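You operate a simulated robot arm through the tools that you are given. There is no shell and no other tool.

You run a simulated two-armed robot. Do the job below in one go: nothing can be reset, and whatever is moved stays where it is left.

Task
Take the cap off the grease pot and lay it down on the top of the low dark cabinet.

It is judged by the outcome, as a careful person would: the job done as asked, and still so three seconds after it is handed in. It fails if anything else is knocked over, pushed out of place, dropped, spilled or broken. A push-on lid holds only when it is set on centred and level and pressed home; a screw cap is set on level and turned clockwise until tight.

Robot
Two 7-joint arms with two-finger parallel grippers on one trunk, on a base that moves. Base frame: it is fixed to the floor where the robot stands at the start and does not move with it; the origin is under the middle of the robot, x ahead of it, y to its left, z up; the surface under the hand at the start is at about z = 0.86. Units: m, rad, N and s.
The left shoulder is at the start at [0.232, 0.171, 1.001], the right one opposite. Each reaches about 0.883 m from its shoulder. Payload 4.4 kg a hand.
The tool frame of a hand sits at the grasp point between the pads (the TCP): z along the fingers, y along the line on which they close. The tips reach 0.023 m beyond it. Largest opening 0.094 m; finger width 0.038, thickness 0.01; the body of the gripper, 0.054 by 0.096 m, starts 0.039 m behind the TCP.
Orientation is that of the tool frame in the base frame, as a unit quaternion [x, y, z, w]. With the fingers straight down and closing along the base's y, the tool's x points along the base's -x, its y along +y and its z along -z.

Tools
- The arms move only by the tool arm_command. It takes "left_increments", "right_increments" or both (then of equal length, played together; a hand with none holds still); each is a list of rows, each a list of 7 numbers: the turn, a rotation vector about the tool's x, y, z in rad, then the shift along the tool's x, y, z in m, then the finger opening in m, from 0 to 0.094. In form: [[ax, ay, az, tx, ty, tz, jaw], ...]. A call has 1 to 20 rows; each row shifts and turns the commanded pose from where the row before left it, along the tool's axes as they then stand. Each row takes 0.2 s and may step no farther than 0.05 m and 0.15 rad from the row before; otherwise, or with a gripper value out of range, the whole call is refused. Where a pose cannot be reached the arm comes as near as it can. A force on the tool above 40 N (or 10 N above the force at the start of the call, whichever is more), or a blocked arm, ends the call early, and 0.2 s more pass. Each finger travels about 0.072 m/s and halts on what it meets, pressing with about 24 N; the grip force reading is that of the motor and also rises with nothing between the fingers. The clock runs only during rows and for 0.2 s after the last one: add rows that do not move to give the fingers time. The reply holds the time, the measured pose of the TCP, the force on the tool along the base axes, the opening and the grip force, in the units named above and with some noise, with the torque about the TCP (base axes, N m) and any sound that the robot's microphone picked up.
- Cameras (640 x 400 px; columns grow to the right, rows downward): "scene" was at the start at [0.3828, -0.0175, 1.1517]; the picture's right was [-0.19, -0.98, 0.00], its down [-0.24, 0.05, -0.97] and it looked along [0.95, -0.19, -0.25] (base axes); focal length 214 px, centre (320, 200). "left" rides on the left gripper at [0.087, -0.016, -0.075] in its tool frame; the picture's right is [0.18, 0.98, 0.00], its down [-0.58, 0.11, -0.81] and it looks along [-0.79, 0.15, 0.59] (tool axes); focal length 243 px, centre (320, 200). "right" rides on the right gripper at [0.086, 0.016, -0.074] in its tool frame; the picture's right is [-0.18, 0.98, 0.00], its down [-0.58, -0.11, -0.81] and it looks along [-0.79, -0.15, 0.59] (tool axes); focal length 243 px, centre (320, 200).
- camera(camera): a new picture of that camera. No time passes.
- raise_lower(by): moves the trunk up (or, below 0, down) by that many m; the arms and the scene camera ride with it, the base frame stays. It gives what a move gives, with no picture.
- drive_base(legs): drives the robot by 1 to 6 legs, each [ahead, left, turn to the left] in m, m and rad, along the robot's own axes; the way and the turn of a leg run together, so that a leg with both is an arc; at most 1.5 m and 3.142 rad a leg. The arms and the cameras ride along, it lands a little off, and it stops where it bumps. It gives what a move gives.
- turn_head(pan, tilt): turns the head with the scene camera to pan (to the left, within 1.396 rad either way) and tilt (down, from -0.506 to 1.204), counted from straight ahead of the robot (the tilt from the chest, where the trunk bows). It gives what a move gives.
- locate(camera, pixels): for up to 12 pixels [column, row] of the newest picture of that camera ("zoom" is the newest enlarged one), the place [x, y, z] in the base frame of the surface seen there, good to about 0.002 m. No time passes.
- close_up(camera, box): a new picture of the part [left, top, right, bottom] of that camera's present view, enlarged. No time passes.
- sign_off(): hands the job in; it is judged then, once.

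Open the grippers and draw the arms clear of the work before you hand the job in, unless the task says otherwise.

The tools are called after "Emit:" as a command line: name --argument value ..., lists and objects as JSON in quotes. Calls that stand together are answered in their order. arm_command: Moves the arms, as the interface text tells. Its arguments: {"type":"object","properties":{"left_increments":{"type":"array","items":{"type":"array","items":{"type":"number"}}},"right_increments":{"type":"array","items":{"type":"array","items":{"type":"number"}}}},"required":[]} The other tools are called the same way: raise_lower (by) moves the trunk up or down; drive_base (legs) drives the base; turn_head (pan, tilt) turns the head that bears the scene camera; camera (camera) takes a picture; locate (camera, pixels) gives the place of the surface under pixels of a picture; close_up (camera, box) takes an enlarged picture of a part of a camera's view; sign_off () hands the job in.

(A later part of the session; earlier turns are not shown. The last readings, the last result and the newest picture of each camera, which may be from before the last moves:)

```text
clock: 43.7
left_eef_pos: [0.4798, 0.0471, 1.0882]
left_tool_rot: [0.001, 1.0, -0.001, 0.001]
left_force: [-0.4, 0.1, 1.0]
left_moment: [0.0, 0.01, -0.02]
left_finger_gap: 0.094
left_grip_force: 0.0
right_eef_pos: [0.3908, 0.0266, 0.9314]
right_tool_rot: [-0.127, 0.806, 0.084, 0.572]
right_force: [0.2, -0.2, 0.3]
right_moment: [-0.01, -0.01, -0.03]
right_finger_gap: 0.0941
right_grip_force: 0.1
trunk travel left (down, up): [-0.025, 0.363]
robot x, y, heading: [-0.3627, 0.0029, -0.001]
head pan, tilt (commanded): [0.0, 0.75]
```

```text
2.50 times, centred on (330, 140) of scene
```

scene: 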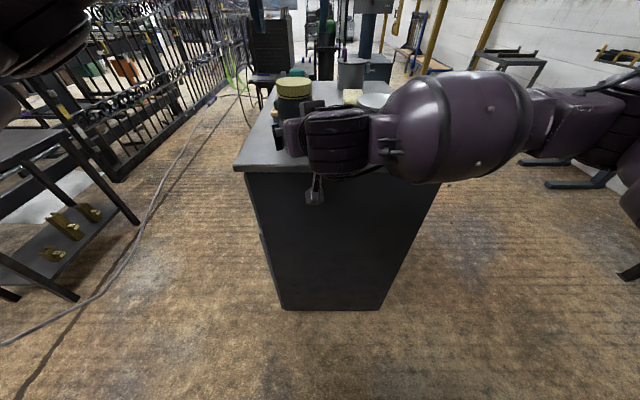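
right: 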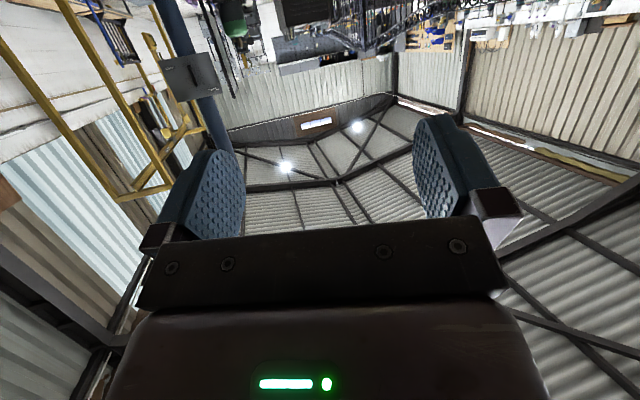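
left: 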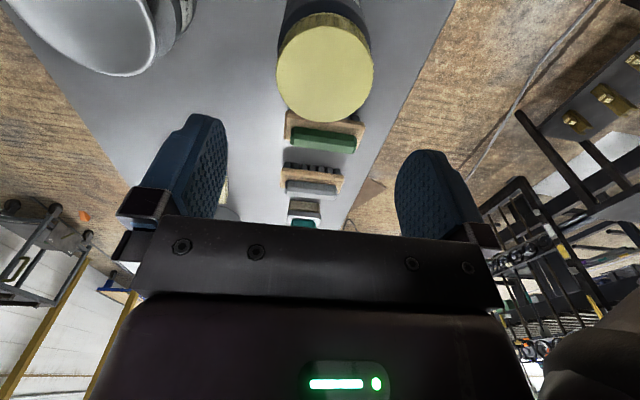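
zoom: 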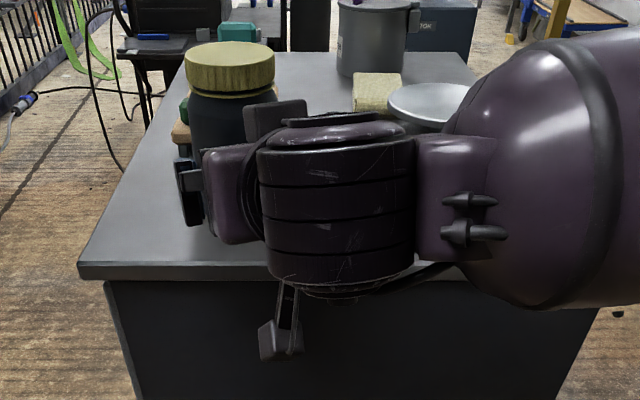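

The zoom reveals the wrist camera box hanging below the right wrist at about (0.27, 0.01, 0.872); at the final grip it ends near x≈0.37, still short of the cabinet edge (0.387). I advance the right hand partway, correcting 4.5 mm sideways first, then check.

Emit:
arm_command --right_increments '[[0, 0, 0, 0, -0.0045, 0, 0.094], [0, 0, 0, -0.0036, 0, 0.0189, 0.094], [0, 0, 0, -0.0036, 0, 0.0189, 0.094], [0, 0, 0, 0, 0, 0, 0.094]]'

Emit:
camera --camera "left"

Emit:
close_up --camera "scene" --box '[240, 60, 420, 220]'

Emit:
camera --camera "right"

```text
clock: 44.7
left_eef_pos: [0.4774, 0.0476, 1.0899]
left_tool_rot: [0.001, 1.0, 0.0, -0.001]
left_force: [0.0, -0.3, 0.7]
left_moment: [0.0, -0.03, -0.03]
left_finger_gap: 0.0942
left_grip_force: 0.0
right_eef_pos: [0.4289, 0.032, 0.9235]
right_tool_rot: [-0.128, 0.806, 0.085, 0.572]
right_force: [-0.8, -0.4, 0.4]
right_moment: [-0.01, 0.01, 0.01]
right_finger_gap: 0.0941
right_grip_force: 0.1
trunk travel left (down, up): [-0.025, 0.363]
robot x, y, heading: [-0.3618, 0.0006, 0.001]
head pan, tilt (commanded): [0.0, 0.75]
```

```text
taken
```

left: 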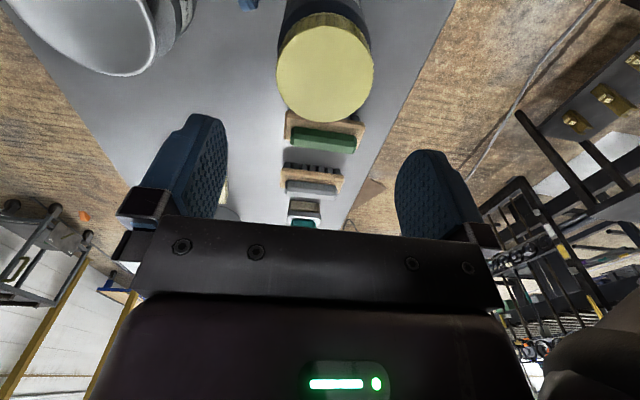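

```text
2.50 times, centred on (330, 140) of scene
```

zoom: 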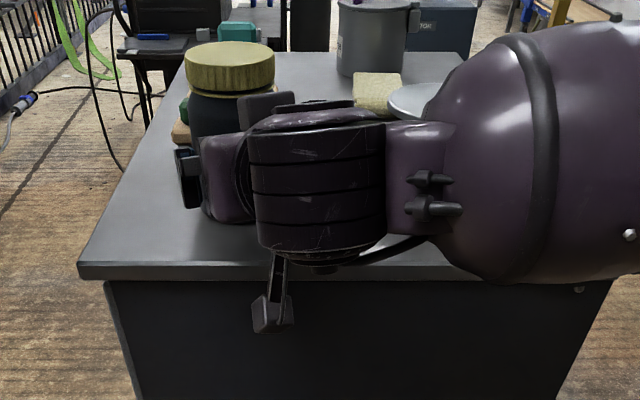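

```text
taken
```

right: 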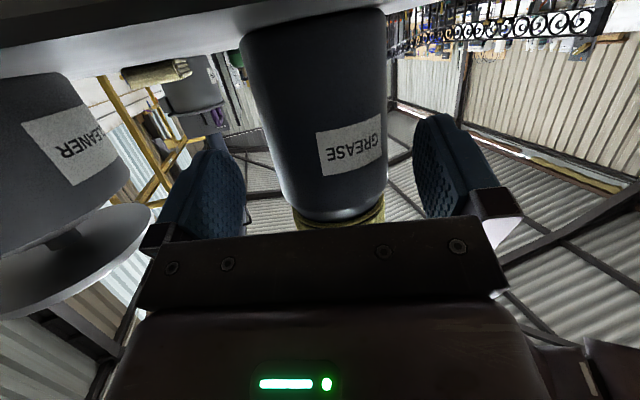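

The right camera shows the pot (245–390) well between the fingers (245/413). I advance the last 37 mm in small rows and check forces before closing.

Emit:
arm_command --right_increments '[[0, 0, 0, -0.0023, 0.0006, 0.0093, 0.094], [0, 0, 0, -0.0023, 0.0006, 0.0093, 0.094], [0, 0, 0, -0.0023, 0.0006, 0.0093, 0.094], [0, 0, 0, -0.0023, 0, 0.0093, 0.094], [0, 0, 0, 0, 0, 0, 0.094]]'

Emit:
camera --camera "right"

Emit:
close_up --camera "scene" --box '[240, 60, 420, 220]'

Emit:
camera --camera "left"

```text
clock: 45.9
left_eef_pos: [0.4783, 0.0471, 1.0879]
left_tool_rot: [0.001, 1.0, 0.0, 0.001]
left_force: [-0.9, -0.2, 1.1]
left_moment: [0.01, 0.01, -0.02]
left_finger_gap: 0.0939
left_grip_force: 0.0
right_eef_pos: [0.4635, 0.0462, 0.9208]
right_tool_rot: [-0.127, 0.806, 0.084, 0.572]
right_force: [0.1, 0.7, -0.4]
right_moment: [0.0, 0.01, 0.0]
right_finger_gap: 0.094
right_grip_force: 0.0
trunk travel left (down, up): [-0.025, 0.363]
robot x, y, heading: [-0.3604, -0.0003, 0.003]
head pan, tilt (commanded): [0.0, 0.75]
```

```text
taken
```

right: 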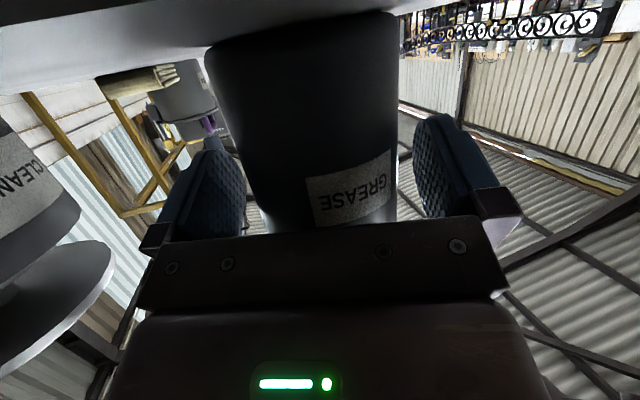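

```text
2.50 times, centred on (330, 140) of scene
```

zoom: 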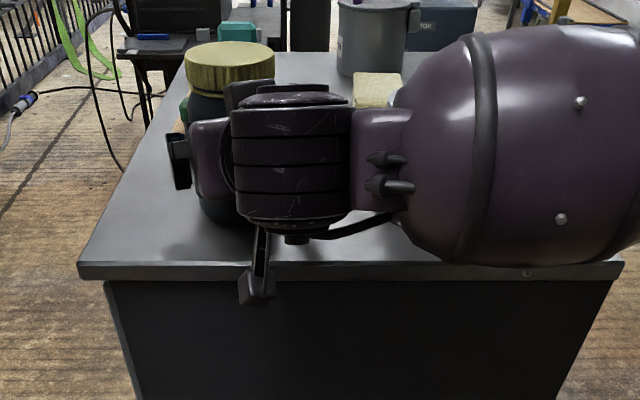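

```text
taken
```

left: 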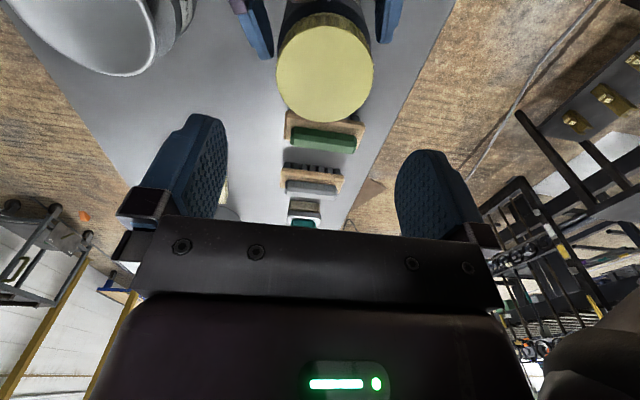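

Right TCP (0.4635, 0.0462, 0.921), forces near zero, both fingers straddle the pot (seen at (255,30) and (388,20) in the left view). I close the right fingers gently on the pot body.

Emit:
arm_command --right_increments '[[0, 0, 0, 0, 0, 0, 0.084], [0, 0, 0, 0, 0, 0, 0.078], [0, 0, 0, 0, 0, 0, 0.074], [0, 0, 0, 0, 0, 0, 0.071], [0, 0, 0, 0, 0, 0, 0.068], [0, 0, 0, 0, 0, 0, 0.064], [0, 0, 0, 0, 0, 0, 0.06], [0, 0, 0, 0, 0, 0, 0.06]]'

Emit:
camera --camera "right"

Emit:
camera --camera "left"

```text
clock: 47.7
left_eef_pos: [0.478, 0.0479, 1.0885]
left_tool_rot: [0.001, 1.0, 0.0, 0.0]
left_force: [0.3, -0.7, 0.3]
left_moment: [0.01, 0.04, -0.03]
left_finger_gap: 0.094
left_grip_force: 0.0
right_eef_pos: [0.465, 0.0462, 0.9208]
right_tool_rot: [-0.127, 0.806, 0.085, 0.572]
right_force: [0.1, 2.7, 2.7]
right_moment: [0.35, 0.02, -0.04]
right_finger_gap: 0.0754
right_grip_force: 23.7
trunk travel left (down, up): [-0.025, 0.363]
robot x, y, heading: [-0.363, 0.0015, -0.006]
head pan, tilt (commanded): [0.0, 0.75]
```

```text
taken
```

right: 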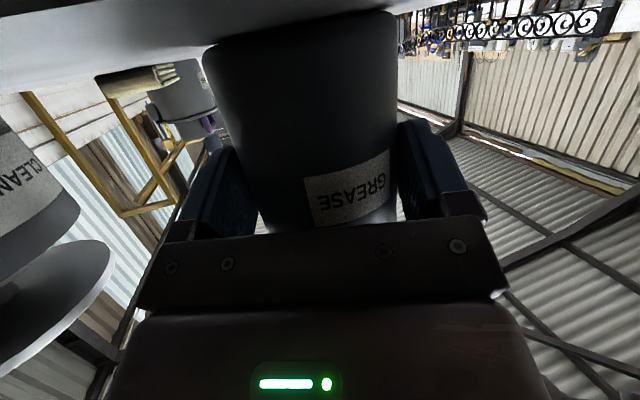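

```text
taken
```

left: 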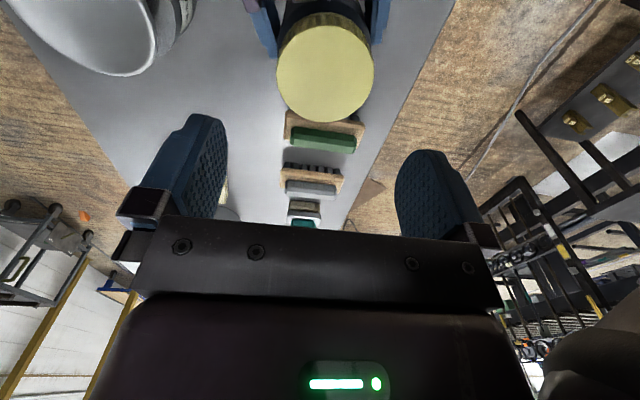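

The pot is held (gap 0.0754, 23.7 N). I relocate the cap rim in the left view to see if it shifted.

Emit:
close_up --camera "left" --box '[260, 0, 390, 130]'

Emit:
locate --camera "zoom" --pixels '[[173, 225], [463, 220], [310, 372], [320, 84], [215, 120], [420, 115], [210, 330], [425, 325]]'

```text
3.08 times, centred on (325, 65) of left
```

zoom: 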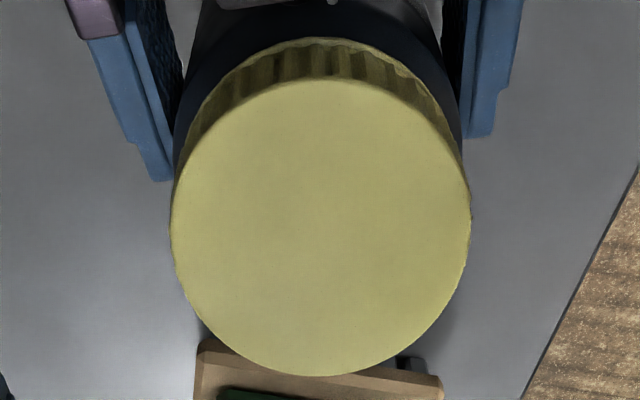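

```text
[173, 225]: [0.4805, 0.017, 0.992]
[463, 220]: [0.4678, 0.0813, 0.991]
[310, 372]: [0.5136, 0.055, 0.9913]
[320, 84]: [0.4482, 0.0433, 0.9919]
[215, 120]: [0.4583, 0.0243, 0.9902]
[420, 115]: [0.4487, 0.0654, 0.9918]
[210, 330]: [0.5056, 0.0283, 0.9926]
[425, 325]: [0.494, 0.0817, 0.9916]
```

The cap centre is ≈ (0.4785, 0.0498). I centre the left hand on it and pre-rotate it clockwise (tool z +1.2 rad) at hover height, to leave a long counter-clockwise stroke.

Emit:
arm_command --left_increments '[[0, 0, 0, -0.0005, 0.0019, 0, 0.094], [0, 0, 0.15, 0, 0, 0, 0.094], [0, 0, 0.15, 0, 0, 0, 0.094], [0, 0, 0.15, 0, 0, 0, 0.094], [0, 0, 0.15, 0, 0, 0, 0.094], [0, 0, 0.15, 0, 0, 0, 0.094], [0, 0, 0.15, 0, 0, 0, 0.094], [0, 0, 0.15, 0, 0, 0, 0.094], [0, 0, 0.15, 0, 0, 0, 0.094], [0, 0, 0, 0, 0, 0, 0.094]]'

Emit:
camera --camera "left"

```text
clock: 49.9
left_eef_pos: [0.3741, 0.028, 1.0697]
left_tool_rot: [0.563, 0.826, 0.001, 0.001]
left_force: [-0.3, -0.7, -0.3]
left_moment: [-0.02, 0.0, 0.02]
left_finger_gap: 0.0935
left_grip_force: 0.0
left hand out of reach, approached as far as the arm can: row 7, 8, 9
right_eef_pos: [0.4632, 0.0456, 0.9217]
right_tool_rot: [-0.127, 0.806, 0.085, 0.572]
right_force: [-0.2, 2.5, 3.7]
right_moment: [0.51, 0.0, 0.05]
right_finger_gap: 0.075
right_grip_force: 24.0
trunk travel left (down, up): [-0.025, 0.363]
robot x, y, heading: [-0.358, 0.0004, -0.005]
head pan, tilt (commanded): [0.0, 0.75]
```

```text
taken
```

left: 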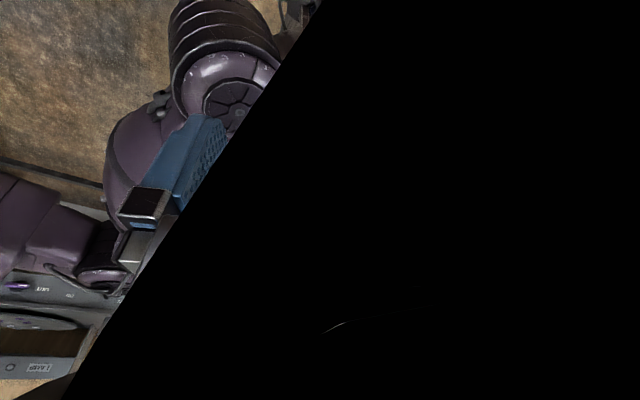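

The left hand ran out of reach past about +0.75 rad and was drawn off to (0.374, 0.028, 1.070). No contact forces; I rotate it back and return to the hover over the cap.

Emit:
arm_command --left_increments '[[0, 0, -0.15, 0, 0, -0.01, 0.094], [0, 0, -0.15, 0, 0, -0.01, 0.094], [0, 0, -0.15, 0, 0, 0, 0.094], [0, 0, -0.15, 0, 0, 0, 0.094], [0, 0, -0.15, 0, 0, 0, 0.094], [0, 0, 0, -0.0282, 0.0217, 0, 0.094], [0, 0, 0, -0.0282, 0.0217, 0, 0.094], [0, 0, 0, -0.0282, 0.0217, 0, 0.094], [0, 0, 0, 0, 0, 0, 0.094]]'

Emit:
camera --camera "left"

Emit:
camera --camera "scene"

```text
clock: 51.9
left_eef_pos: [0.4776, 0.0469, 1.0904]
left_tool_rot: [0.224, 0.975, 0.0, 0.001]
left_force: [-0.8, -0.6, 0.4]
left_moment: [0.02, -0.01, 0.0]
left_finger_gap: 0.094
left_grip_force: 0.0
right_eef_pos: [0.4641, 0.0469, 0.9214]
right_tool_rot: [-0.127, 0.806, 0.084, 0.572]
right_force: [-1.2, 3.8, 5.7]
right_moment: [0.5, 0.07, 0.06]
right_finger_gap: 0.0753
right_grip_force: 24.0
trunk travel left (down, up): [-0.025, 0.363]
robot x, y, heading: [-0.3591, 0.0033, 0.007]
head pan, tilt (commanded): [0.0, 0.75]
```

```text
taken
```

left: 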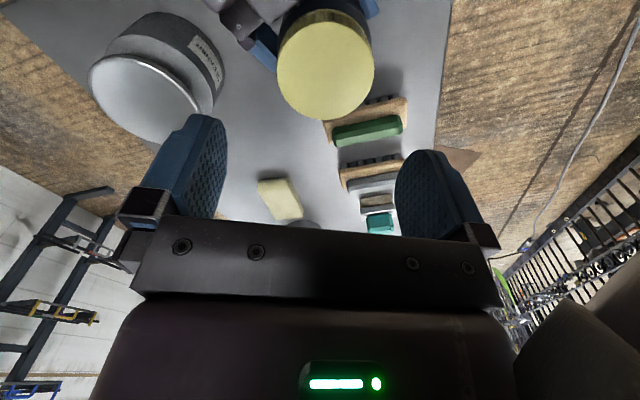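

```text
taken
```

scene: 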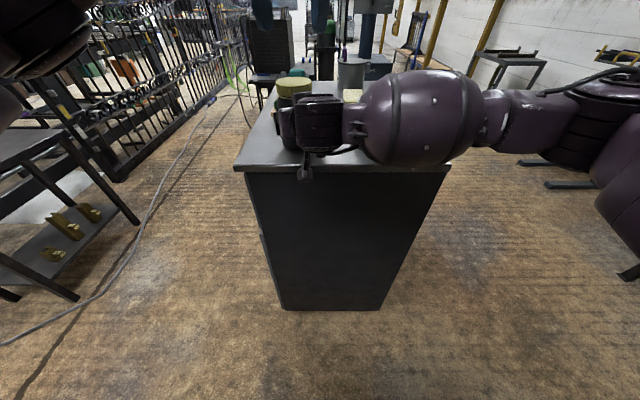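

Back over the cap at +0.45 rad. I probe the counter-clockwise range at hover height before descending.

Emit:
arm_command --left_increments '[[0, 0, -0.15, 0, 0, 0, 0.094], [0, 0, -0.15, 0, 0, 0, 0.094], [0, 0, -0.15, 0, 0, 0, 0.094], [0, 0, -0.15, 0, 0, 0, 0.094], [0, 0, -0.15, 0, 0, 0, 0.094], [0, 0, -0.15, 0, 0, 0, 0.094], [0, 0, -0.15, 0, 0, 0, 0.094], [0, 0, -0.15, 0, 0, 0, 0.094], [0, 0, -0.15, 0, 0, 0, 0.094], [0, 0, -0.15, 0, 0, 0, 0.094], [0, 0, 0, 0, 0, 0, 0.094]]'

```text
clock: 54.3
left_eef_pos: [0.4786, 0.0488, 1.0886]
left_tool_rot: [-0.501, 0.866, 0.0, 0.001]
left_force: [-0.3, -1.0, 0.7]
left_moment: [0.0, 0.01, 0.02]
left_finger_gap: 0.0943
left_grip_force: 0.1
right_eef_pos: [0.4647, 0.0463, 0.9205]
right_tool_rot: [-0.127, 0.806, 0.084, 0.572]
right_force: [-0.6, 2.0, 5.8]
right_moment: [0.53, 0.03, 0.04]
right_finger_gap: 0.0752
right_grip_force: 24.2
trunk travel left (down, up): [-0.025, 0.363]
robot x, y, heading: [-0.3557, 0.0013, -0.003]
head pan, tilt (commanded): [0.0, 0.75]
```

Reaches −1.05 rad with no drift. I probe further counter-clockwise.

Emit:
arm_command --left_increments '[[0, 0, -0.15, 0, 0, 0, 0.094], [0, 0, -0.15, 0, 0, 0, 0.094], [0, 0, -0.15, 0, 0, 0, 0.094], [0, 0, -0.15, 0, 0, 0, 0.094], [0, 0, -0.15, 0, 0, 0, 0.094], [0, 0, -0.15, 0, 0, 0, 0.094], [0, 0, 0, 0, 0, 0, 0.094]]'

```text
clock: 55.9
left_eef_pos: [0.4785, 0.0484, 1.0897]
left_tool_rot: [0.827, -0.562, 0.002, -0.001]
left_force: [0.5, 0.2, 0.0]
left_moment: [0.04, -0.01, 0.0]
left_finger_gap: 0.094
left_grip_force: 0.1
right_eef_pos: [0.4642, 0.0463, 0.9205]
right_tool_rot: [-0.128, 0.806, 0.085, 0.572]
right_force: [-1.9, 2.5, 4.8]
right_moment: [0.52, 0.07, 0.06]
right_finger_gap: 0.0754
right_grip_force: 23.9
trunk travel left (down, up): [-0.025, 0.363]
robot x, y, heading: [-0.3569, 0.0017, 0.001]
head pan, tilt (commanded): [0.0, 0.75]
```

Still in reach at −1.95 rad. One more probe to find the far limit.

Emit:
arm_command --left_increments '[[0, 0, -0.15, 0, 0, 0, 0.094], [0, 0, -0.15, 0, 0, 0, 0.094], [0, 0, -0.15, 0, 0, 0, 0.094], [0, 0, -0.15, 0, 0, 0, 0.094], [0, 0, 0, 0, 0, 0, 0.094]]'

Emit:
camera --camera "left"

```text
clock: 57.1
left_eef_pos: [0.4786, 0.0501, 1.0904]
left_tool_rot: [0.956, -0.292, 0.001, 0.0]
left_force: [-0.3, -0.2, -0.6]
left_moment: [-0.02, 0.02, 0.01]
left_finger_gap: 0.094
left_grip_force: 0.0
right_eef_pos: [0.4652, 0.0458, 0.9207]
right_tool_rot: [-0.126, 0.806, 0.084, 0.573]
right_force: [-1.7, 3.0, 6.2]
right_moment: [0.5, 0.12, 0.04]
right_finger_gap: 0.0753
right_grip_force: 24.0
trunk travel left (down, up): [-0.025, 0.363]
robot x, y, heading: [-0.3603, 0.0016, -0.002]
head pan, tilt (commanded): [0.0, 0.75]
```

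```text
taken
```

left: 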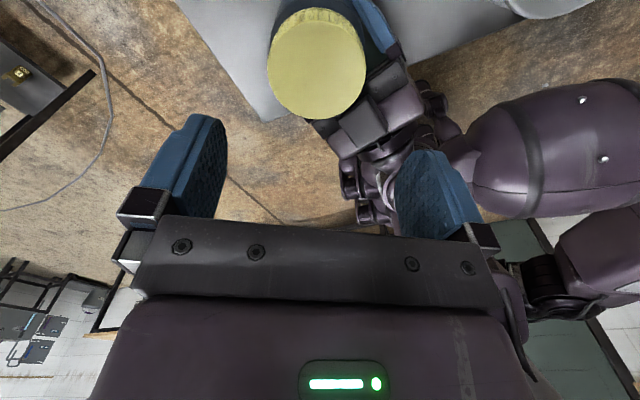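

Reach is fine to −2.55 rad, giving a stroke over half a turn. From this far-side view I refit the cap circle.

Emit:
close_up --camera "left" --box '[250, 0, 380, 130]'

Emit:
locate --camera "zoom" --pixels '[[175, 205], [468, 205], [320, 360], [320, 65], [218, 100], [425, 105], [215, 310], [425, 315]]'

```text
3.08 times, centred on (315, 65) of left
```

zoom: 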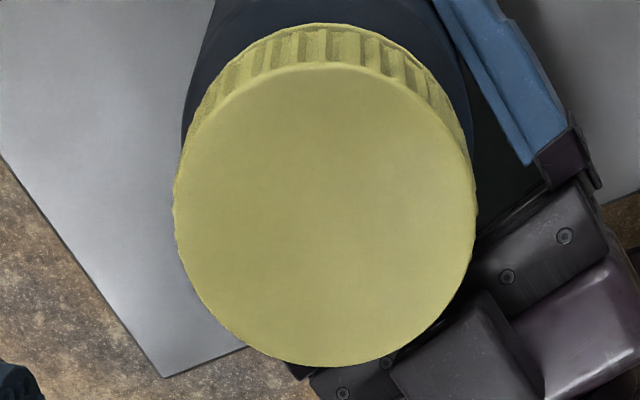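

```text
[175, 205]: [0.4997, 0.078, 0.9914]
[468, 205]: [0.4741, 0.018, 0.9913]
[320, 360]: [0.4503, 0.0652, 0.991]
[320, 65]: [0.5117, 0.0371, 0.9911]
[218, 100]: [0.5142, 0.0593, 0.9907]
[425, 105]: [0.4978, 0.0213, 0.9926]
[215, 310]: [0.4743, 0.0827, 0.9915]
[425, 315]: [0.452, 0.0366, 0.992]
```

Accounting for perspective, both opposite views put the cap centre near (0.481, 0.051), about 2.4/2.1 mm from my commanded TCP. I correct that shift and rotate back clockwise toward the stroke's start.

Emit:
arm_command --left_increments '[[0, 0, 0, 0.0008, -0.0031, 0, 0.094], [0, 0, 0.15, 0, 0, 0, 0.094], [0, 0, 0.15, 0, 0, 0, 0.094], [0, 0, 0.15, 0, 0, 0, 0.094], [0, 0, 0.15, 0, 0, 0, 0.094], [0, 0, 0.15, 0, 0, 0, 0.094], [0, 0, 0.15, 0, 0, 0, 0.094], [0, 0, 0.15, 0, 0, 0, 0.094], [0, 0, 0.15, 0, 0, 0, 0.094], [0, 0, 0.15, 0, 0, 0, 0.094], [0, 0, 0.15, 0, 0, 0, 0.094], [0, 0, 0.15, 0, 0, 0, 0.094], [0, 0, 0.15, 0, 0, 0, 0.094], [0, 0, 0.15, 0, 0, 0, 0.094], [0, 0, 0.15, 0, 0, 0, 0.094], [0, 0, 0.15, 0, 0, 0, 0.094], [0, 0, 0.15, 0, 0, 0, 0.094], [0, 0, 0.15, 0, 0, 0, 0.094], [0, 0, 0.15, 0, 0, 0, 0.094], [0, 0, 0.15, 0, 0, 0, 0.094]]'

Emit:
arm_command --left_increments '[[0, 0, 0.15, 0, 0, 0, 0.094], [0, 0, 0.1, 0, 0, 0, 0.094], [0, 0, 0, 0, 0, 0, 0.094]]'

Emit:
camera --camera "left"

Emit:
close_up --camera "left" --box '[250, 0, 380, 130]'

```text
clock: 61.3
left_eef_pos: [0.4806, 0.0515, 1.0903]
left_tool_rot: [0.151, 0.989, 0.0, 0.001]
left_force: [0.6, 0.8, 0.1]
left_moment: [-0.03, 0.02, 0.01]
left_finger_gap: 0.094
left_grip_force: 0.0
right_eef_pos: [0.4651, 0.0459, 0.9213]
right_tool_rot: [-0.128, 0.806, 0.085, 0.572]
right_force: [-0.6, 3.4, 5.3]
right_moment: [0.52, 0.1, 0.06]
right_finger_gap: 0.0754
right_grip_force: 24.1
trunk travel left (down, up): [-0.025, 0.363]
robot x, y, heading: [-0.3601, -0.0009, 0.003]
head pan, tilt (commanded): [0.0, 0.75]
```

```text
clock: 62.1
left_eef_pos: [0.4811, 0.0513, 1.0881]
left_tool_rot: [0.272, 0.962, 0.001, 0.001]
left_force: [-0.4, -0.7, 0.2]
left_moment: [0.02, 0.01, 0.01]
left_finger_gap: 0.0937
left_grip_force: 0.1
right_eef_pos: [0.4649, 0.0464, 0.9223]
right_tool_rot: [-0.127, 0.805, 0.085, 0.573]
right_force: [0.2, 2.3, 5.6]
right_moment: [0.52, 0.11, 0.09]
right_finger_gap: 0.0753
right_grip_force: 24.3
trunk travel left (down, up): [-0.025, 0.363]
robot x, y, heading: [-0.3577, 0.0007, -0.002]
head pan, tilt (commanded): [0.0, 0.75]
```

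```text
taken
```

left: 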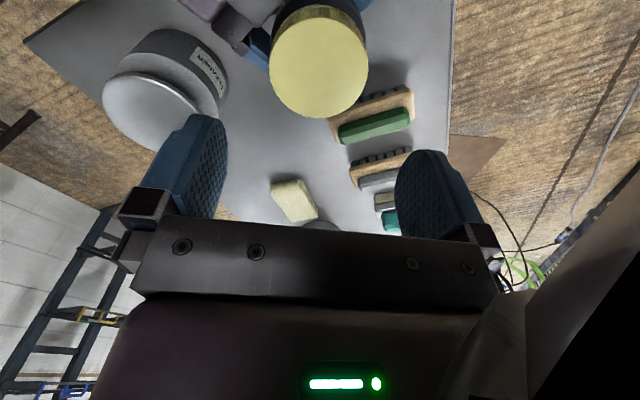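

```text
3.08 times, centred on (315, 65) of left
```

zoom: 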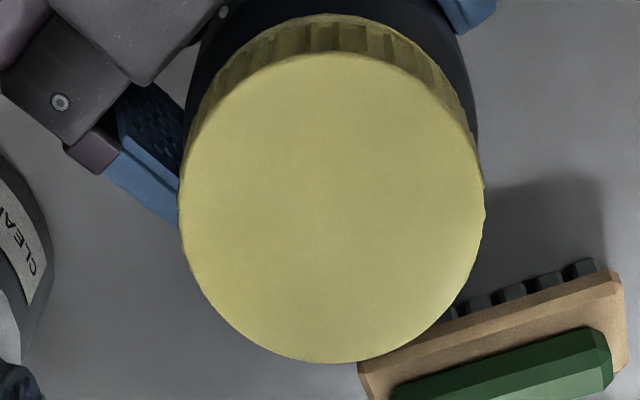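

The cap centre in view ≈ (319,67), close to the expected (320,70), so the hand is centred within ~1–2 mm. I descend to TCP z≈0.996 (tips ≈0.973), fingers open.

Emit:
arm_command --left_increments '[[0, 0, 0, 0, 0, 0.02, 0.094], [0, 0, 0, 0, 0, 0.02, 0.094], [0, 0, 0, 0, 0, 0.02, 0.094], [0, 0, 0, 0, 0, 0.017, 0.094], [0, 0, 0, 0, 0, 0.0165, 0.094], [0, 0, 0, 0, 0, 0, 0.094]]'

Emit:
camera --camera "left"

Emit:
close_up --camera "scene" --box '[240, 40, 400, 180]'

```text
clock: 63.5
left_eef_pos: [0.481, 0.0505, 0.9961]
left_tool_rot: [0.271, 0.962, 0.001, 0.0]
left_force: [0.4, -0.5, 0.0]
left_moment: [0.01, -0.03, -0.03]
left_finger_gap: 0.0944
left_grip_force: 0.1
right_eef_pos: [0.464, 0.0456, 0.9214]
right_tool_rot: [-0.127, 0.806, 0.085, 0.572]
right_force: [-1.8, 2.0, 5.5]
right_moment: [0.45, 0.14, 0.08]
right_finger_gap: 0.0752
right_grip_force: 24.0
trunk travel left (down, up): [-0.025, 0.363]
robot x, y, heading: [-0.3584, 0.0009, -0.004]
head pan, tilt (commanded): [0.0, 0.75]
```

```text
taken
```

left: 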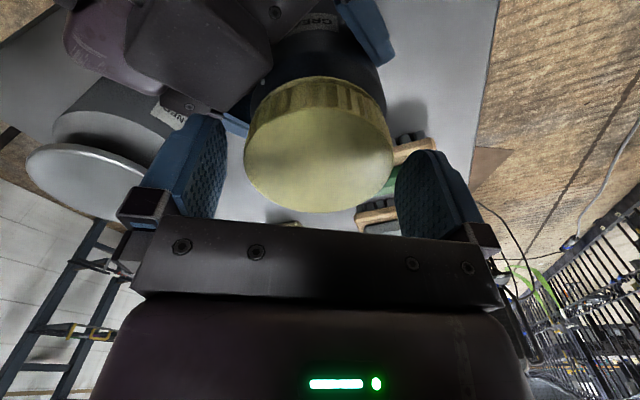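

```text
2.86 times, centred on (320, 110) of scene
```

zoom: 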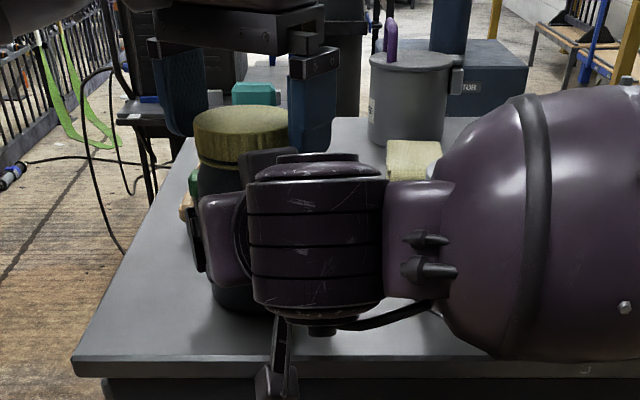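

Left TCP (0.481, 0.0505, 0.996), cap between its fingers (245–393 px), no contact. I close the left fingers on the cap's ribbed skirt.

Emit:
arm_command --left_increments '[[0, 0, 0, 0, 0, 0, 0.082], [0, 0, 0, 0, 0, 0, 0.074], [0, 0, 0, 0, 0, 0, 0.07], [0, 0, 0, 0, 0, 0, 0.066], [0, 0, 0, 0, 0, 0, 0.06], [0, 0, 0, 0, 0, 0, 0.055], [0, 0, 0, 0, 0, 0, 0.055]]'

Emit:
camera --camera "left"

```text
clock: 65.1
left_eef_pos: [0.481, 0.0505, 0.996]
left_tool_rot: [0.272, 0.962, 0.0, 0.001]
left_force: [-5.0, -9.0, 2.1]
left_moment: [-0.16, 0.2, 0.23]
left_finger_gap: 0.0683
left_grip_force: 24.0
right_eef_pos: [0.4661, 0.0458, 0.9209]
right_tool_rot: [-0.128, 0.806, 0.085, 0.571]
right_force: [6.0, 6.9, 0.1]
right_moment: [-0.42, 0.17, -0.09]
right_finger_gap: 0.0752
right_grip_force: 24.6
trunk travel left (down, up): [-0.025, 0.363]
robot x, y, heading: [-0.3584, 0.0026, 0.002]
head pan, tilt (commanded): [0.0, 0.75]
```

```text
taken
```

left: 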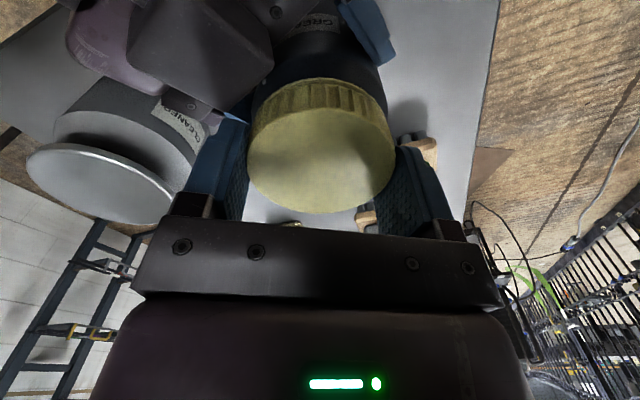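

Cap gripped at 0.0683 m with ~10 N sideways (hand ~1 mm off along −tool y). I relieve it with a 0.8 mm shift and start turning counter-clockwise (tool z negative) in small steps.

Emit:
arm_command --left_increments '[[0, 0, 0, 0, -0.0008, 0, 0.055], [0, 0, -0.1, 0, 0, 0, 0.055], [0, 0, -0.1, 0, 0, 0, 0.055], [0, 0, -0.1, 0, 0, 0, 0.055], [0, 0, 0, 0, 0, 0, 0.055]]'

Emit:
camera --camera "left"

```text
clock: 66.3
left_eef_pos: [0.4809, 0.0517, 0.9951]
left_tool_rot: [0.125, 0.992, 0.0, 0.001]
left_force: [10.1, -2.4, 3.1]
left_moment: [0.16, -0.33, 0.02]
left_finger_gap: 0.0682
left_grip_force: 24.0
right_eef_pos: [0.4644, 0.0459, 0.9203]
right_tool_rot: [-0.127, 0.806, 0.085, 0.571]
right_force: [-10.2, 1.3, -0.5]
right_moment: [-0.37, -0.24, 0.13]
right_finger_gap: 0.0753
right_grip_force: 24.1
trunk travel left (down, up): [-0.025, 0.363]
robot x, y, heading: [-0.3611, 0.0021, -0.004]
head pan, tilt (commanded): [0.0, 0.75]
```

```text
taken
```

left: 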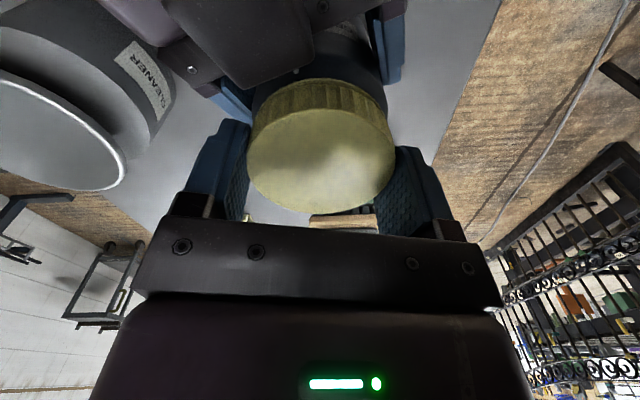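

Forces ±10 N along x between the hands. I shift 1 mm to relieve it, continue turning, and compare rib patterns to see if the cap turns with the hand.

Emit:
close_up --camera "left" --box '[230, 60, 410, 220]'

Emit:
arm_command --left_increments '[[0, 0, 0, -0.001, 0, 0, 0.055], [0, 0, -0.1, 0, 0, 0, 0.055], [0, 0, -0.1, 0, 0, 0, 0.055], [0, 0, -0.1, 0, 0, 0, 0.055], [0, 0, 0, 0, 0, 0, 0.055]]'

Emit:
close_up --camera "left" --box '[230, 60, 410, 220]'

Emit:
camera --camera "right"

```text
2.50 times, centred on (320, 140) of left
```

zoom: 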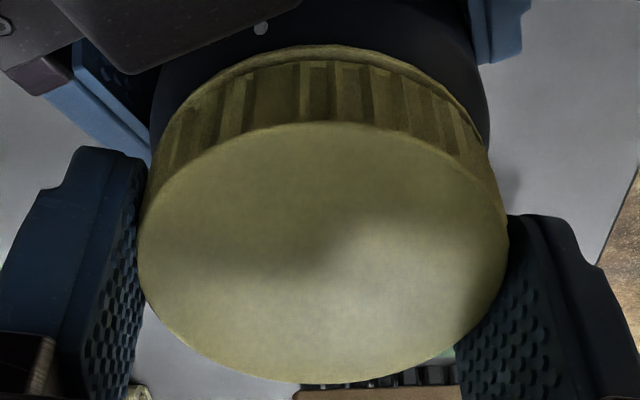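

```text
clock: 67.5
left_eef_pos: [0.4824, 0.0503, 0.9957]
left_tool_rot: [-0.025, 1.0, -0.001, 0.001]
left_force: [-6.1, 2.6, 1.5]
left_moment: [0.1, 0.18, -0.02]
left_finger_gap: 0.0684
left_grip_force: 24.0
right_eef_pos: [0.4654, 0.045, 0.9206]
right_tool_rot: [-0.126, 0.806, 0.084, 0.572]
right_force: [7.2, -1.9, 0.8]
right_moment: [0.44, 0.28, -0.12]
right_finger_gap: 0.0752
right_grip_force: 23.6
trunk travel left (down, up): [-0.025, 0.363]
robot x, y, heading: [-0.3642, 0.0036, -0.004]
head pan, tilt (commanded): [0.0, 0.75]
```

```text
2.50 times, centred on (320, 140) of left
```

zoom: 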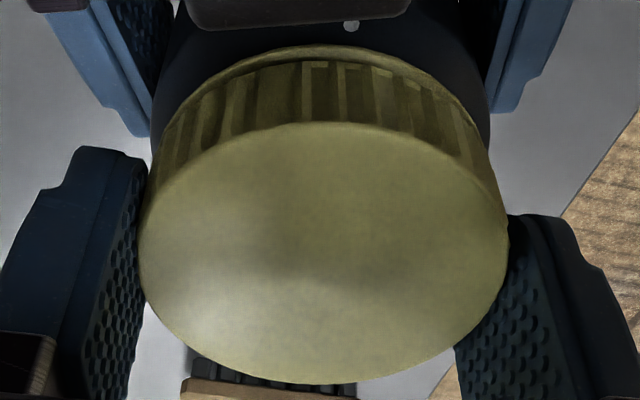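

```text
taken
```

right: 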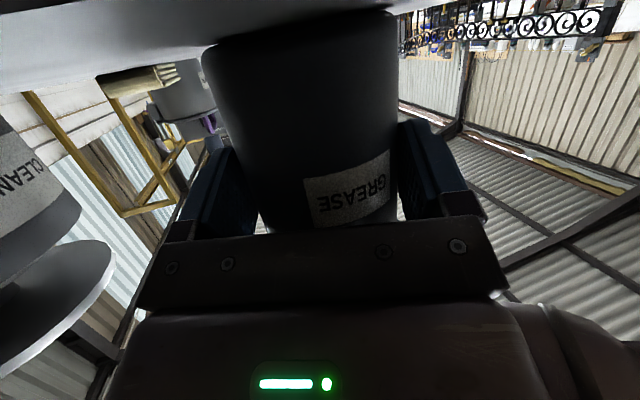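

The rib highlight stays fixed relative to the left hand while the pot label hasn't moved in the right view: the cap is turning on the pot with little torque. I continue the stroke, watching the vertical force for the thread's rise.

Emit:
arm_command --left_increments '[[0, 0, -0.15, 0, 0, 0, 0.055], [0, 0, -0.15, 0, 0, 0, 0.055], [0, 0, -0.15, 0, 0, 0, 0.055], [0, 0, -0.15, 0, 0, 0, 0.055], [0, 0, -0.15, 0, 0, 0, 0.055], [0, 0, 0, 0, 0, 0, 0.055]]'

```text
clock: 68.9
left_eef_pos: [0.4821, 0.0498, 0.9959]
left_tool_rot: [-0.39, 0.921, 0.0, 0.001]
left_force: [-9.5, 16.7, 2.2]
left_moment: [0.48, 0.39, -0.03]
left_finger_gap: 0.0682
left_grip_force: 23.9
right_eef_pos: [0.4661, 0.0447, 0.9206]
right_tool_rot: [-0.126, 0.806, 0.083, 0.572]
right_force: [12.3, -15.7, 2.6]
right_moment: [1.14, 0.42, -0.3]
right_finger_gap: 0.0754
right_grip_force: 24.4
trunk travel left (down, up): [-0.025, 0.363]
robot x, y, heading: [-0.3613, 0.0015, 0.002]
head pan, tilt (commanded): [0.0, 0.75]
```

The side force (−9.5, 16.7 N) fits the cap centre sitting ~1.9 mm along tool x from the TCP, so I recentre by about (−0.7, +1.7 mm) and add ~0.28 mm per row along tool y so the hand turns about the cap's axis.

Emit:
arm_command --left_increments '[[0, 0, 0, -0.0007, 0.0017, 0, 0.055], [0, 0, -0.15, 0, 0.00028, 0, 0.055], [0, 0, -0.15, 0, 0.00028, 0, 0.055], [0, 0, -0.15, 0, 0.00028, 0, 0.055], [0, 0, -0.15, 0, 0.00028, 0, 0.055], [0, 0, -0.15, 0, 0.00028, 0, 0.055], [0, 0, 0, 0, 0, 0, 0.055]]'

Emit:
close_up --camera "left" --box '[230, 60, 410, 220]'

Emit:
camera --camera "right"

```text
clock: 70.1
left_eef_pos: [0.4814, 0.058, 0.9961]
left_tool_rot: [-0.617, 0.787, 0.001, 0.003]
left_force: [2.5, 2.3, 2.1]
left_moment: [0.17, -0.01, 0.0]
left_finger_gap: 0.0675
left_grip_force: 14.6
right_eef_pos: [0.4647, 0.045, 0.921]
right_tool_rot: [-0.125, 0.806, 0.084, 0.572]
right_force: [-3.9, -1.6, 1.9]
right_moment: [0.39, 0.0, 0.04]
right_finger_gap: 0.075
right_grip_force: 23.8
trunk travel left (down, up): [-0.025, 0.363]
robot x, y, heading: [-0.3594, 0.0038, 0.0]
head pan, tilt (commanded): [0.0, 0.75]
stopped in row 5 (left hand): the force on the tool passed its limit at 44 N (the readings are from after the stop); the commanded pose is now the measured one
```

```text
2.50 times, centred on (320, 140) of left
```

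zoom: 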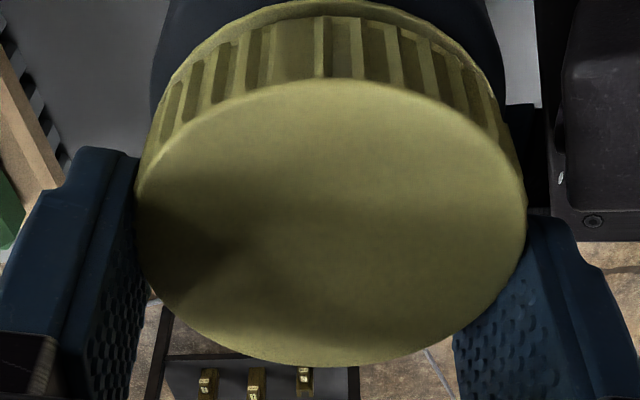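

```text
taken
```

right: 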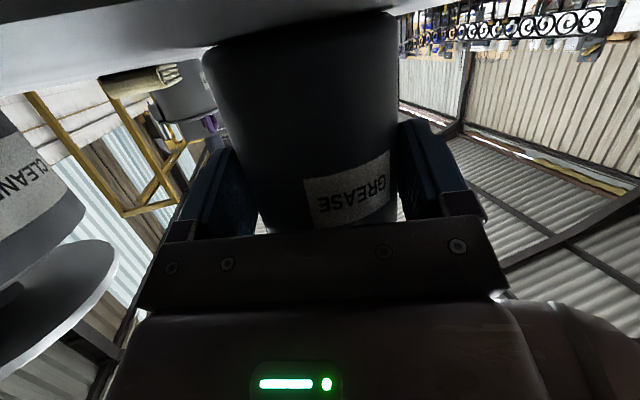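

The call stopped at 44 N: the left hand slid ~6.5 mm in +y along its pads relative to the cap (zoom shows the cap nearer the camera), while pot and label are unchanged. I look at the whole scene for anything touching before going on.

Emit:
camera --camera "scene"

Emit:
camera --camera "left"

Emit:
close_up --camera "scene" --box '[200, 0, 420, 180]'

```text
taken
```

scene: 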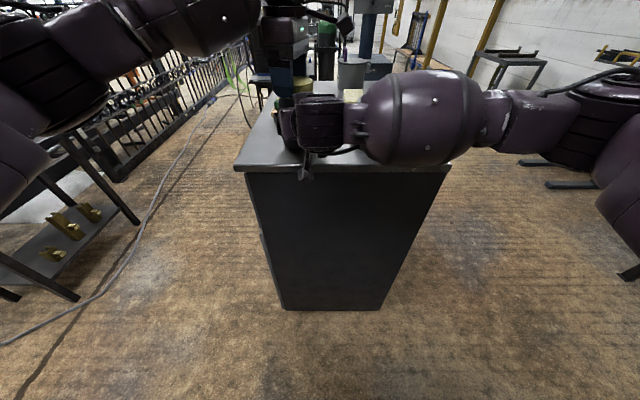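

```text
taken
```

left: 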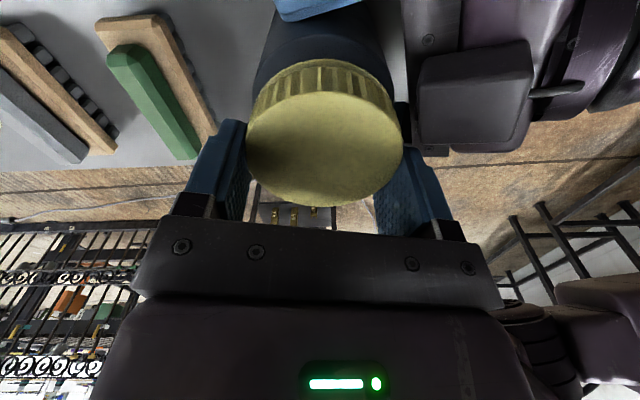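

```text
2.22 times, centred on (310, 90) of scene
```

zoom: 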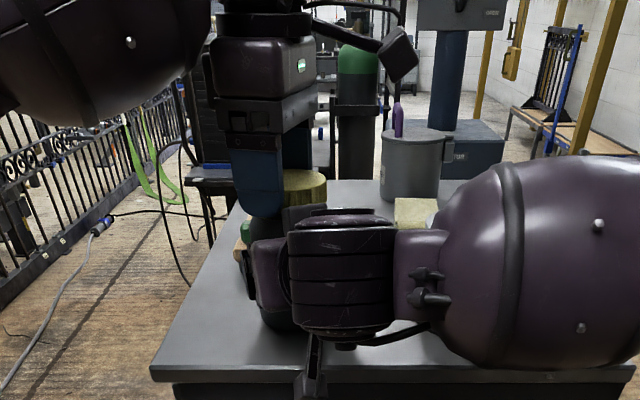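

In the enlarged view the left finger's tip (262,215) is near the right gripper's top (268,235). I locate both to check for contact between the two hands.

Emit:
locate --camera "zoom" --pixels '[[262, 212], [275, 212], [250, 212], [262, 222], [262, 240], [275, 250], [300, 212], [320, 215], [350, 212], [240, 235], [250, 265], [310, 180]]'

Emit:
close_up --camera "scene" --box '[260, 60, 350, 140]'

```text
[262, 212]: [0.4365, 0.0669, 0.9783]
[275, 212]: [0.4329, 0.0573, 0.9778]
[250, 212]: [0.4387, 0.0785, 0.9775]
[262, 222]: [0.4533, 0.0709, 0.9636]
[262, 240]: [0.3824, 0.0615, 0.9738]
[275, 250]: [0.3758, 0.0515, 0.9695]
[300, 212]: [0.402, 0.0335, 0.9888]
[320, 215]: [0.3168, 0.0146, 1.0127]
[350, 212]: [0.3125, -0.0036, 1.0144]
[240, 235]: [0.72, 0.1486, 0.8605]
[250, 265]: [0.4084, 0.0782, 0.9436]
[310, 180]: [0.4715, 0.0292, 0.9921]
```

```text
5.00 times, centred on (305, 100) of scene
```

zoom: 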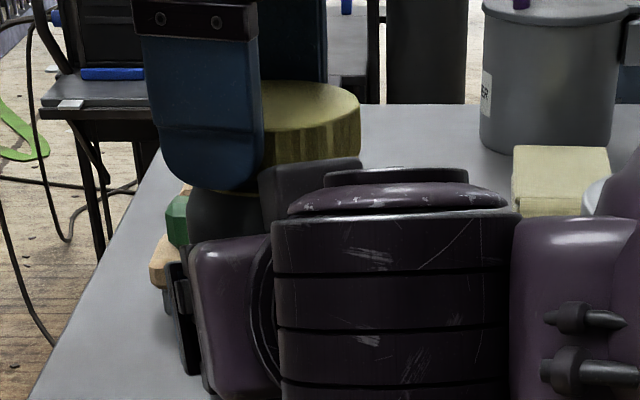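

I use the left view: the right gripper's block (420–535, 45–155) lies near the left hand's right finger (410,170). I locate its corners.

Emit:
locate --camera "left" --pixels '[[422, 60], [420, 100], [422, 148], [470, 150], [525, 150], [410, 130], [406, 100], [440, 30], [530, 45], [400, 155], [440, 175], [470, 90]]'

Emit:
close_up --camera "left" --box '[360, 0, 560, 240]'

```text
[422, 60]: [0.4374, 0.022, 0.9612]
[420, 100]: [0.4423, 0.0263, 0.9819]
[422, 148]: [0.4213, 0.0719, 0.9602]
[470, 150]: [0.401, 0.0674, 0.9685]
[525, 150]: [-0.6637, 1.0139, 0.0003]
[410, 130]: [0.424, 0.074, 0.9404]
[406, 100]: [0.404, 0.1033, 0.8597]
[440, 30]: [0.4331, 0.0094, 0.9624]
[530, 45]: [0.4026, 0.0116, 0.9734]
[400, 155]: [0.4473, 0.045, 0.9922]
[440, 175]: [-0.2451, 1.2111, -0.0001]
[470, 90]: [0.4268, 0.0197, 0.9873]
```

```text
1.67 times, centred on (460, 120) of left
```

zoom: 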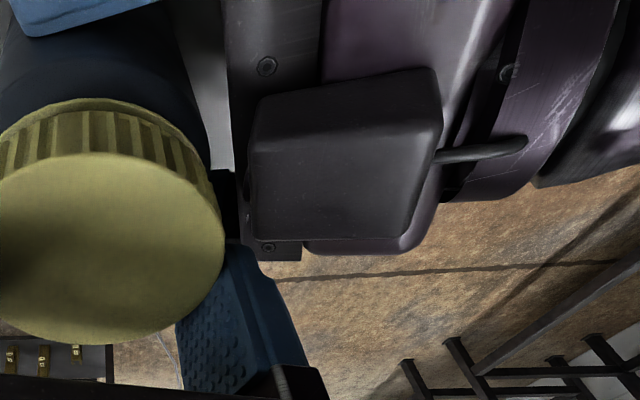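

The left view reveals a raised block on top of the right gripper (front ≈x 0.442, y 0.02–0.067, top z≈0.985) that the left finger ran into. I'll regrip the pot 24 mm lower with the right hand: open, back off 4 mm, go down, forward again — the left hand keeps the cap/pot steady.

Emit:
arm_command --right_increments '[[0, 0, 0, 0, 0, 0, 0.084], [0, 0, 0, 0, 0, 0, 0.092], [0, 0, 0, 0, 0, 0, 0.092], [0, 0, 0, 0.0013, 0, -0.0038, 0.092], [0, 0, 0, 0.0075, 0.0001, 0.0027, 0.092], [0, 0, 0, 0.0075, 0.0001, 0.0027, 0.092], [0, 0, 0, 0.0075, 0, 0.0027, 0.092], [0, 0, 0, 0, 0, 0, 0.092]]'

Emit:
close_up --camera "left" --box '[220, 0, 560, 240]'

Emit:
camera --camera "right"

Emit:
close_up --camera "scene" --box '[240, 60, 400, 200]'

```text
clock: 71.9
left_eef_pos: [0.4829, 0.0568, 0.9966]
left_tool_rot: [-0.617, 0.787, 0.0, 0.003]
left_force: [0.8, -0.7, 2.5]
left_moment: [-0.04, 0.02, 0.02]
left_finger_gap: 0.0675
left_grip_force: 24.6
right_eef_pos: [0.4623, 0.0426, 0.8966]
right_tool_rot: [-0.124, 0.806, 0.083, 0.572]
right_force: [-0.4, -0.1, 0.4]
right_moment: [-0.02, -0.02, -0.01]
right_finger_gap: 0.0919
right_grip_force: 0.0
trunk travel left (down, up): [-0.025, 0.363]
robot x, y, heading: [-0.3606, 0.0017, -0.002]
head pan, tilt (commanded): [0.0, 0.75]
```

```text
1.67 times, centred on (390, 120) of left
```

zoom: 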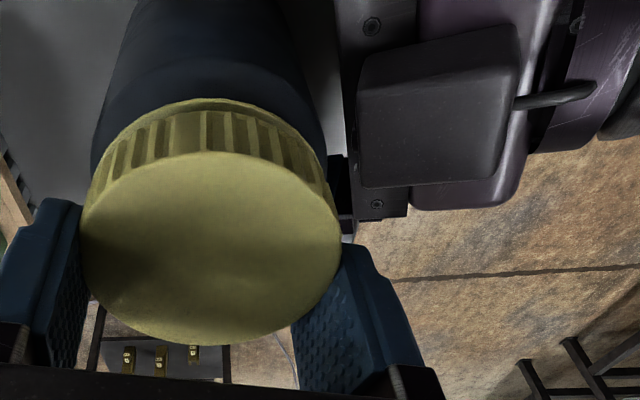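

```text
taken
```

right: 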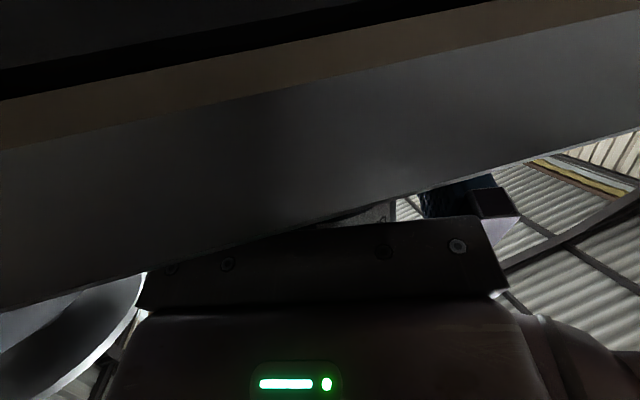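

```text
2.86 times, centred on (320, 130) of scene
```

zoom: 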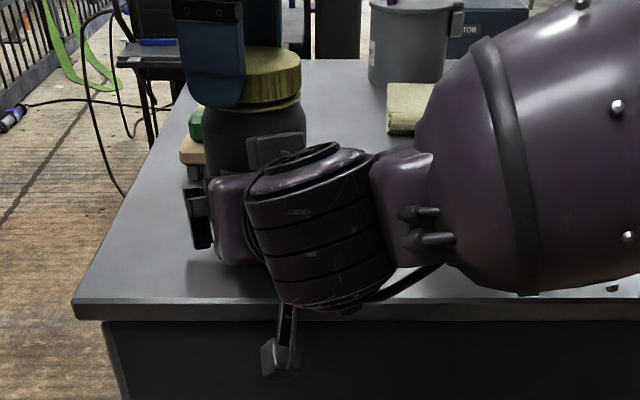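

The right hand is now at z≈0.897 and clear below the left fingers; its camera box is in front of the cabinet edge. I move it forward 4 mm and regrip the pot body.

Emit:
arm_command --right_increments '[[0, 0, 0, -0.0013, 0.001, 0.0038, 0.092], [0, 0, 0, 0, 0, 0, 0.084], [0, 0, 0, 0, 0, 0, 0.079], [0, 0, 0, 0, 0, 0, 0.076], [0, 0, 0, 0, 0, 0, 0.073], [0, 0, 0, 0, 0, 0, 0.068], [0, 0, 0, 0, 0, 0, 0.06], [0, 0, 0, 0, 0, 0, 0.06]]'

Emit:
close_up --camera "left" --box '[220, 0, 560, 240]'

```text
clock: 73.7
left_eef_pos: [0.4817, 0.0569, 0.9957]
left_tool_rot: [-0.617, 0.787, 0.002, 0.004]
left_force: [-2.0, 5.5, 2.1]
left_moment: [-0.01, 0.05, -0.02]
left_finger_gap: 0.0674
left_grip_force: 23.5
right_eef_pos: [0.4654, 0.0446, 0.8954]
right_tool_rot: [-0.124, 0.807, 0.083, 0.571]
right_force: [1.2, -5.1, -0.6]
right_moment: [0.61, 0.25, -0.02]
right_finger_gap: 0.0754
right_grip_force: 23.9
trunk travel left (down, up): [-0.025, 0.363]
robot x, y, heading: [-0.3618, 0.0024, 0.002]
head pan, tilt (commanded): [0.0, 0.75]
```

```text
1.67 times, centred on (390, 120) of left
```

zoom: 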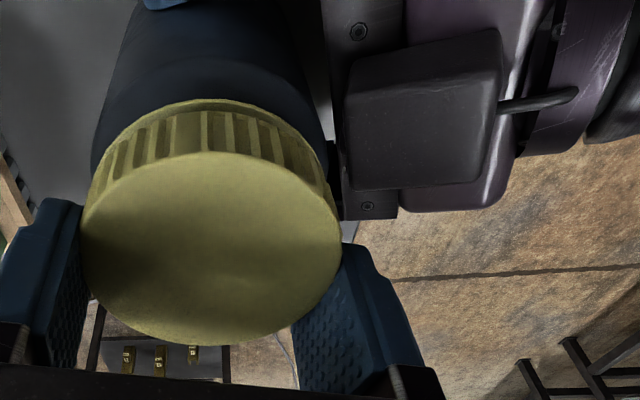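

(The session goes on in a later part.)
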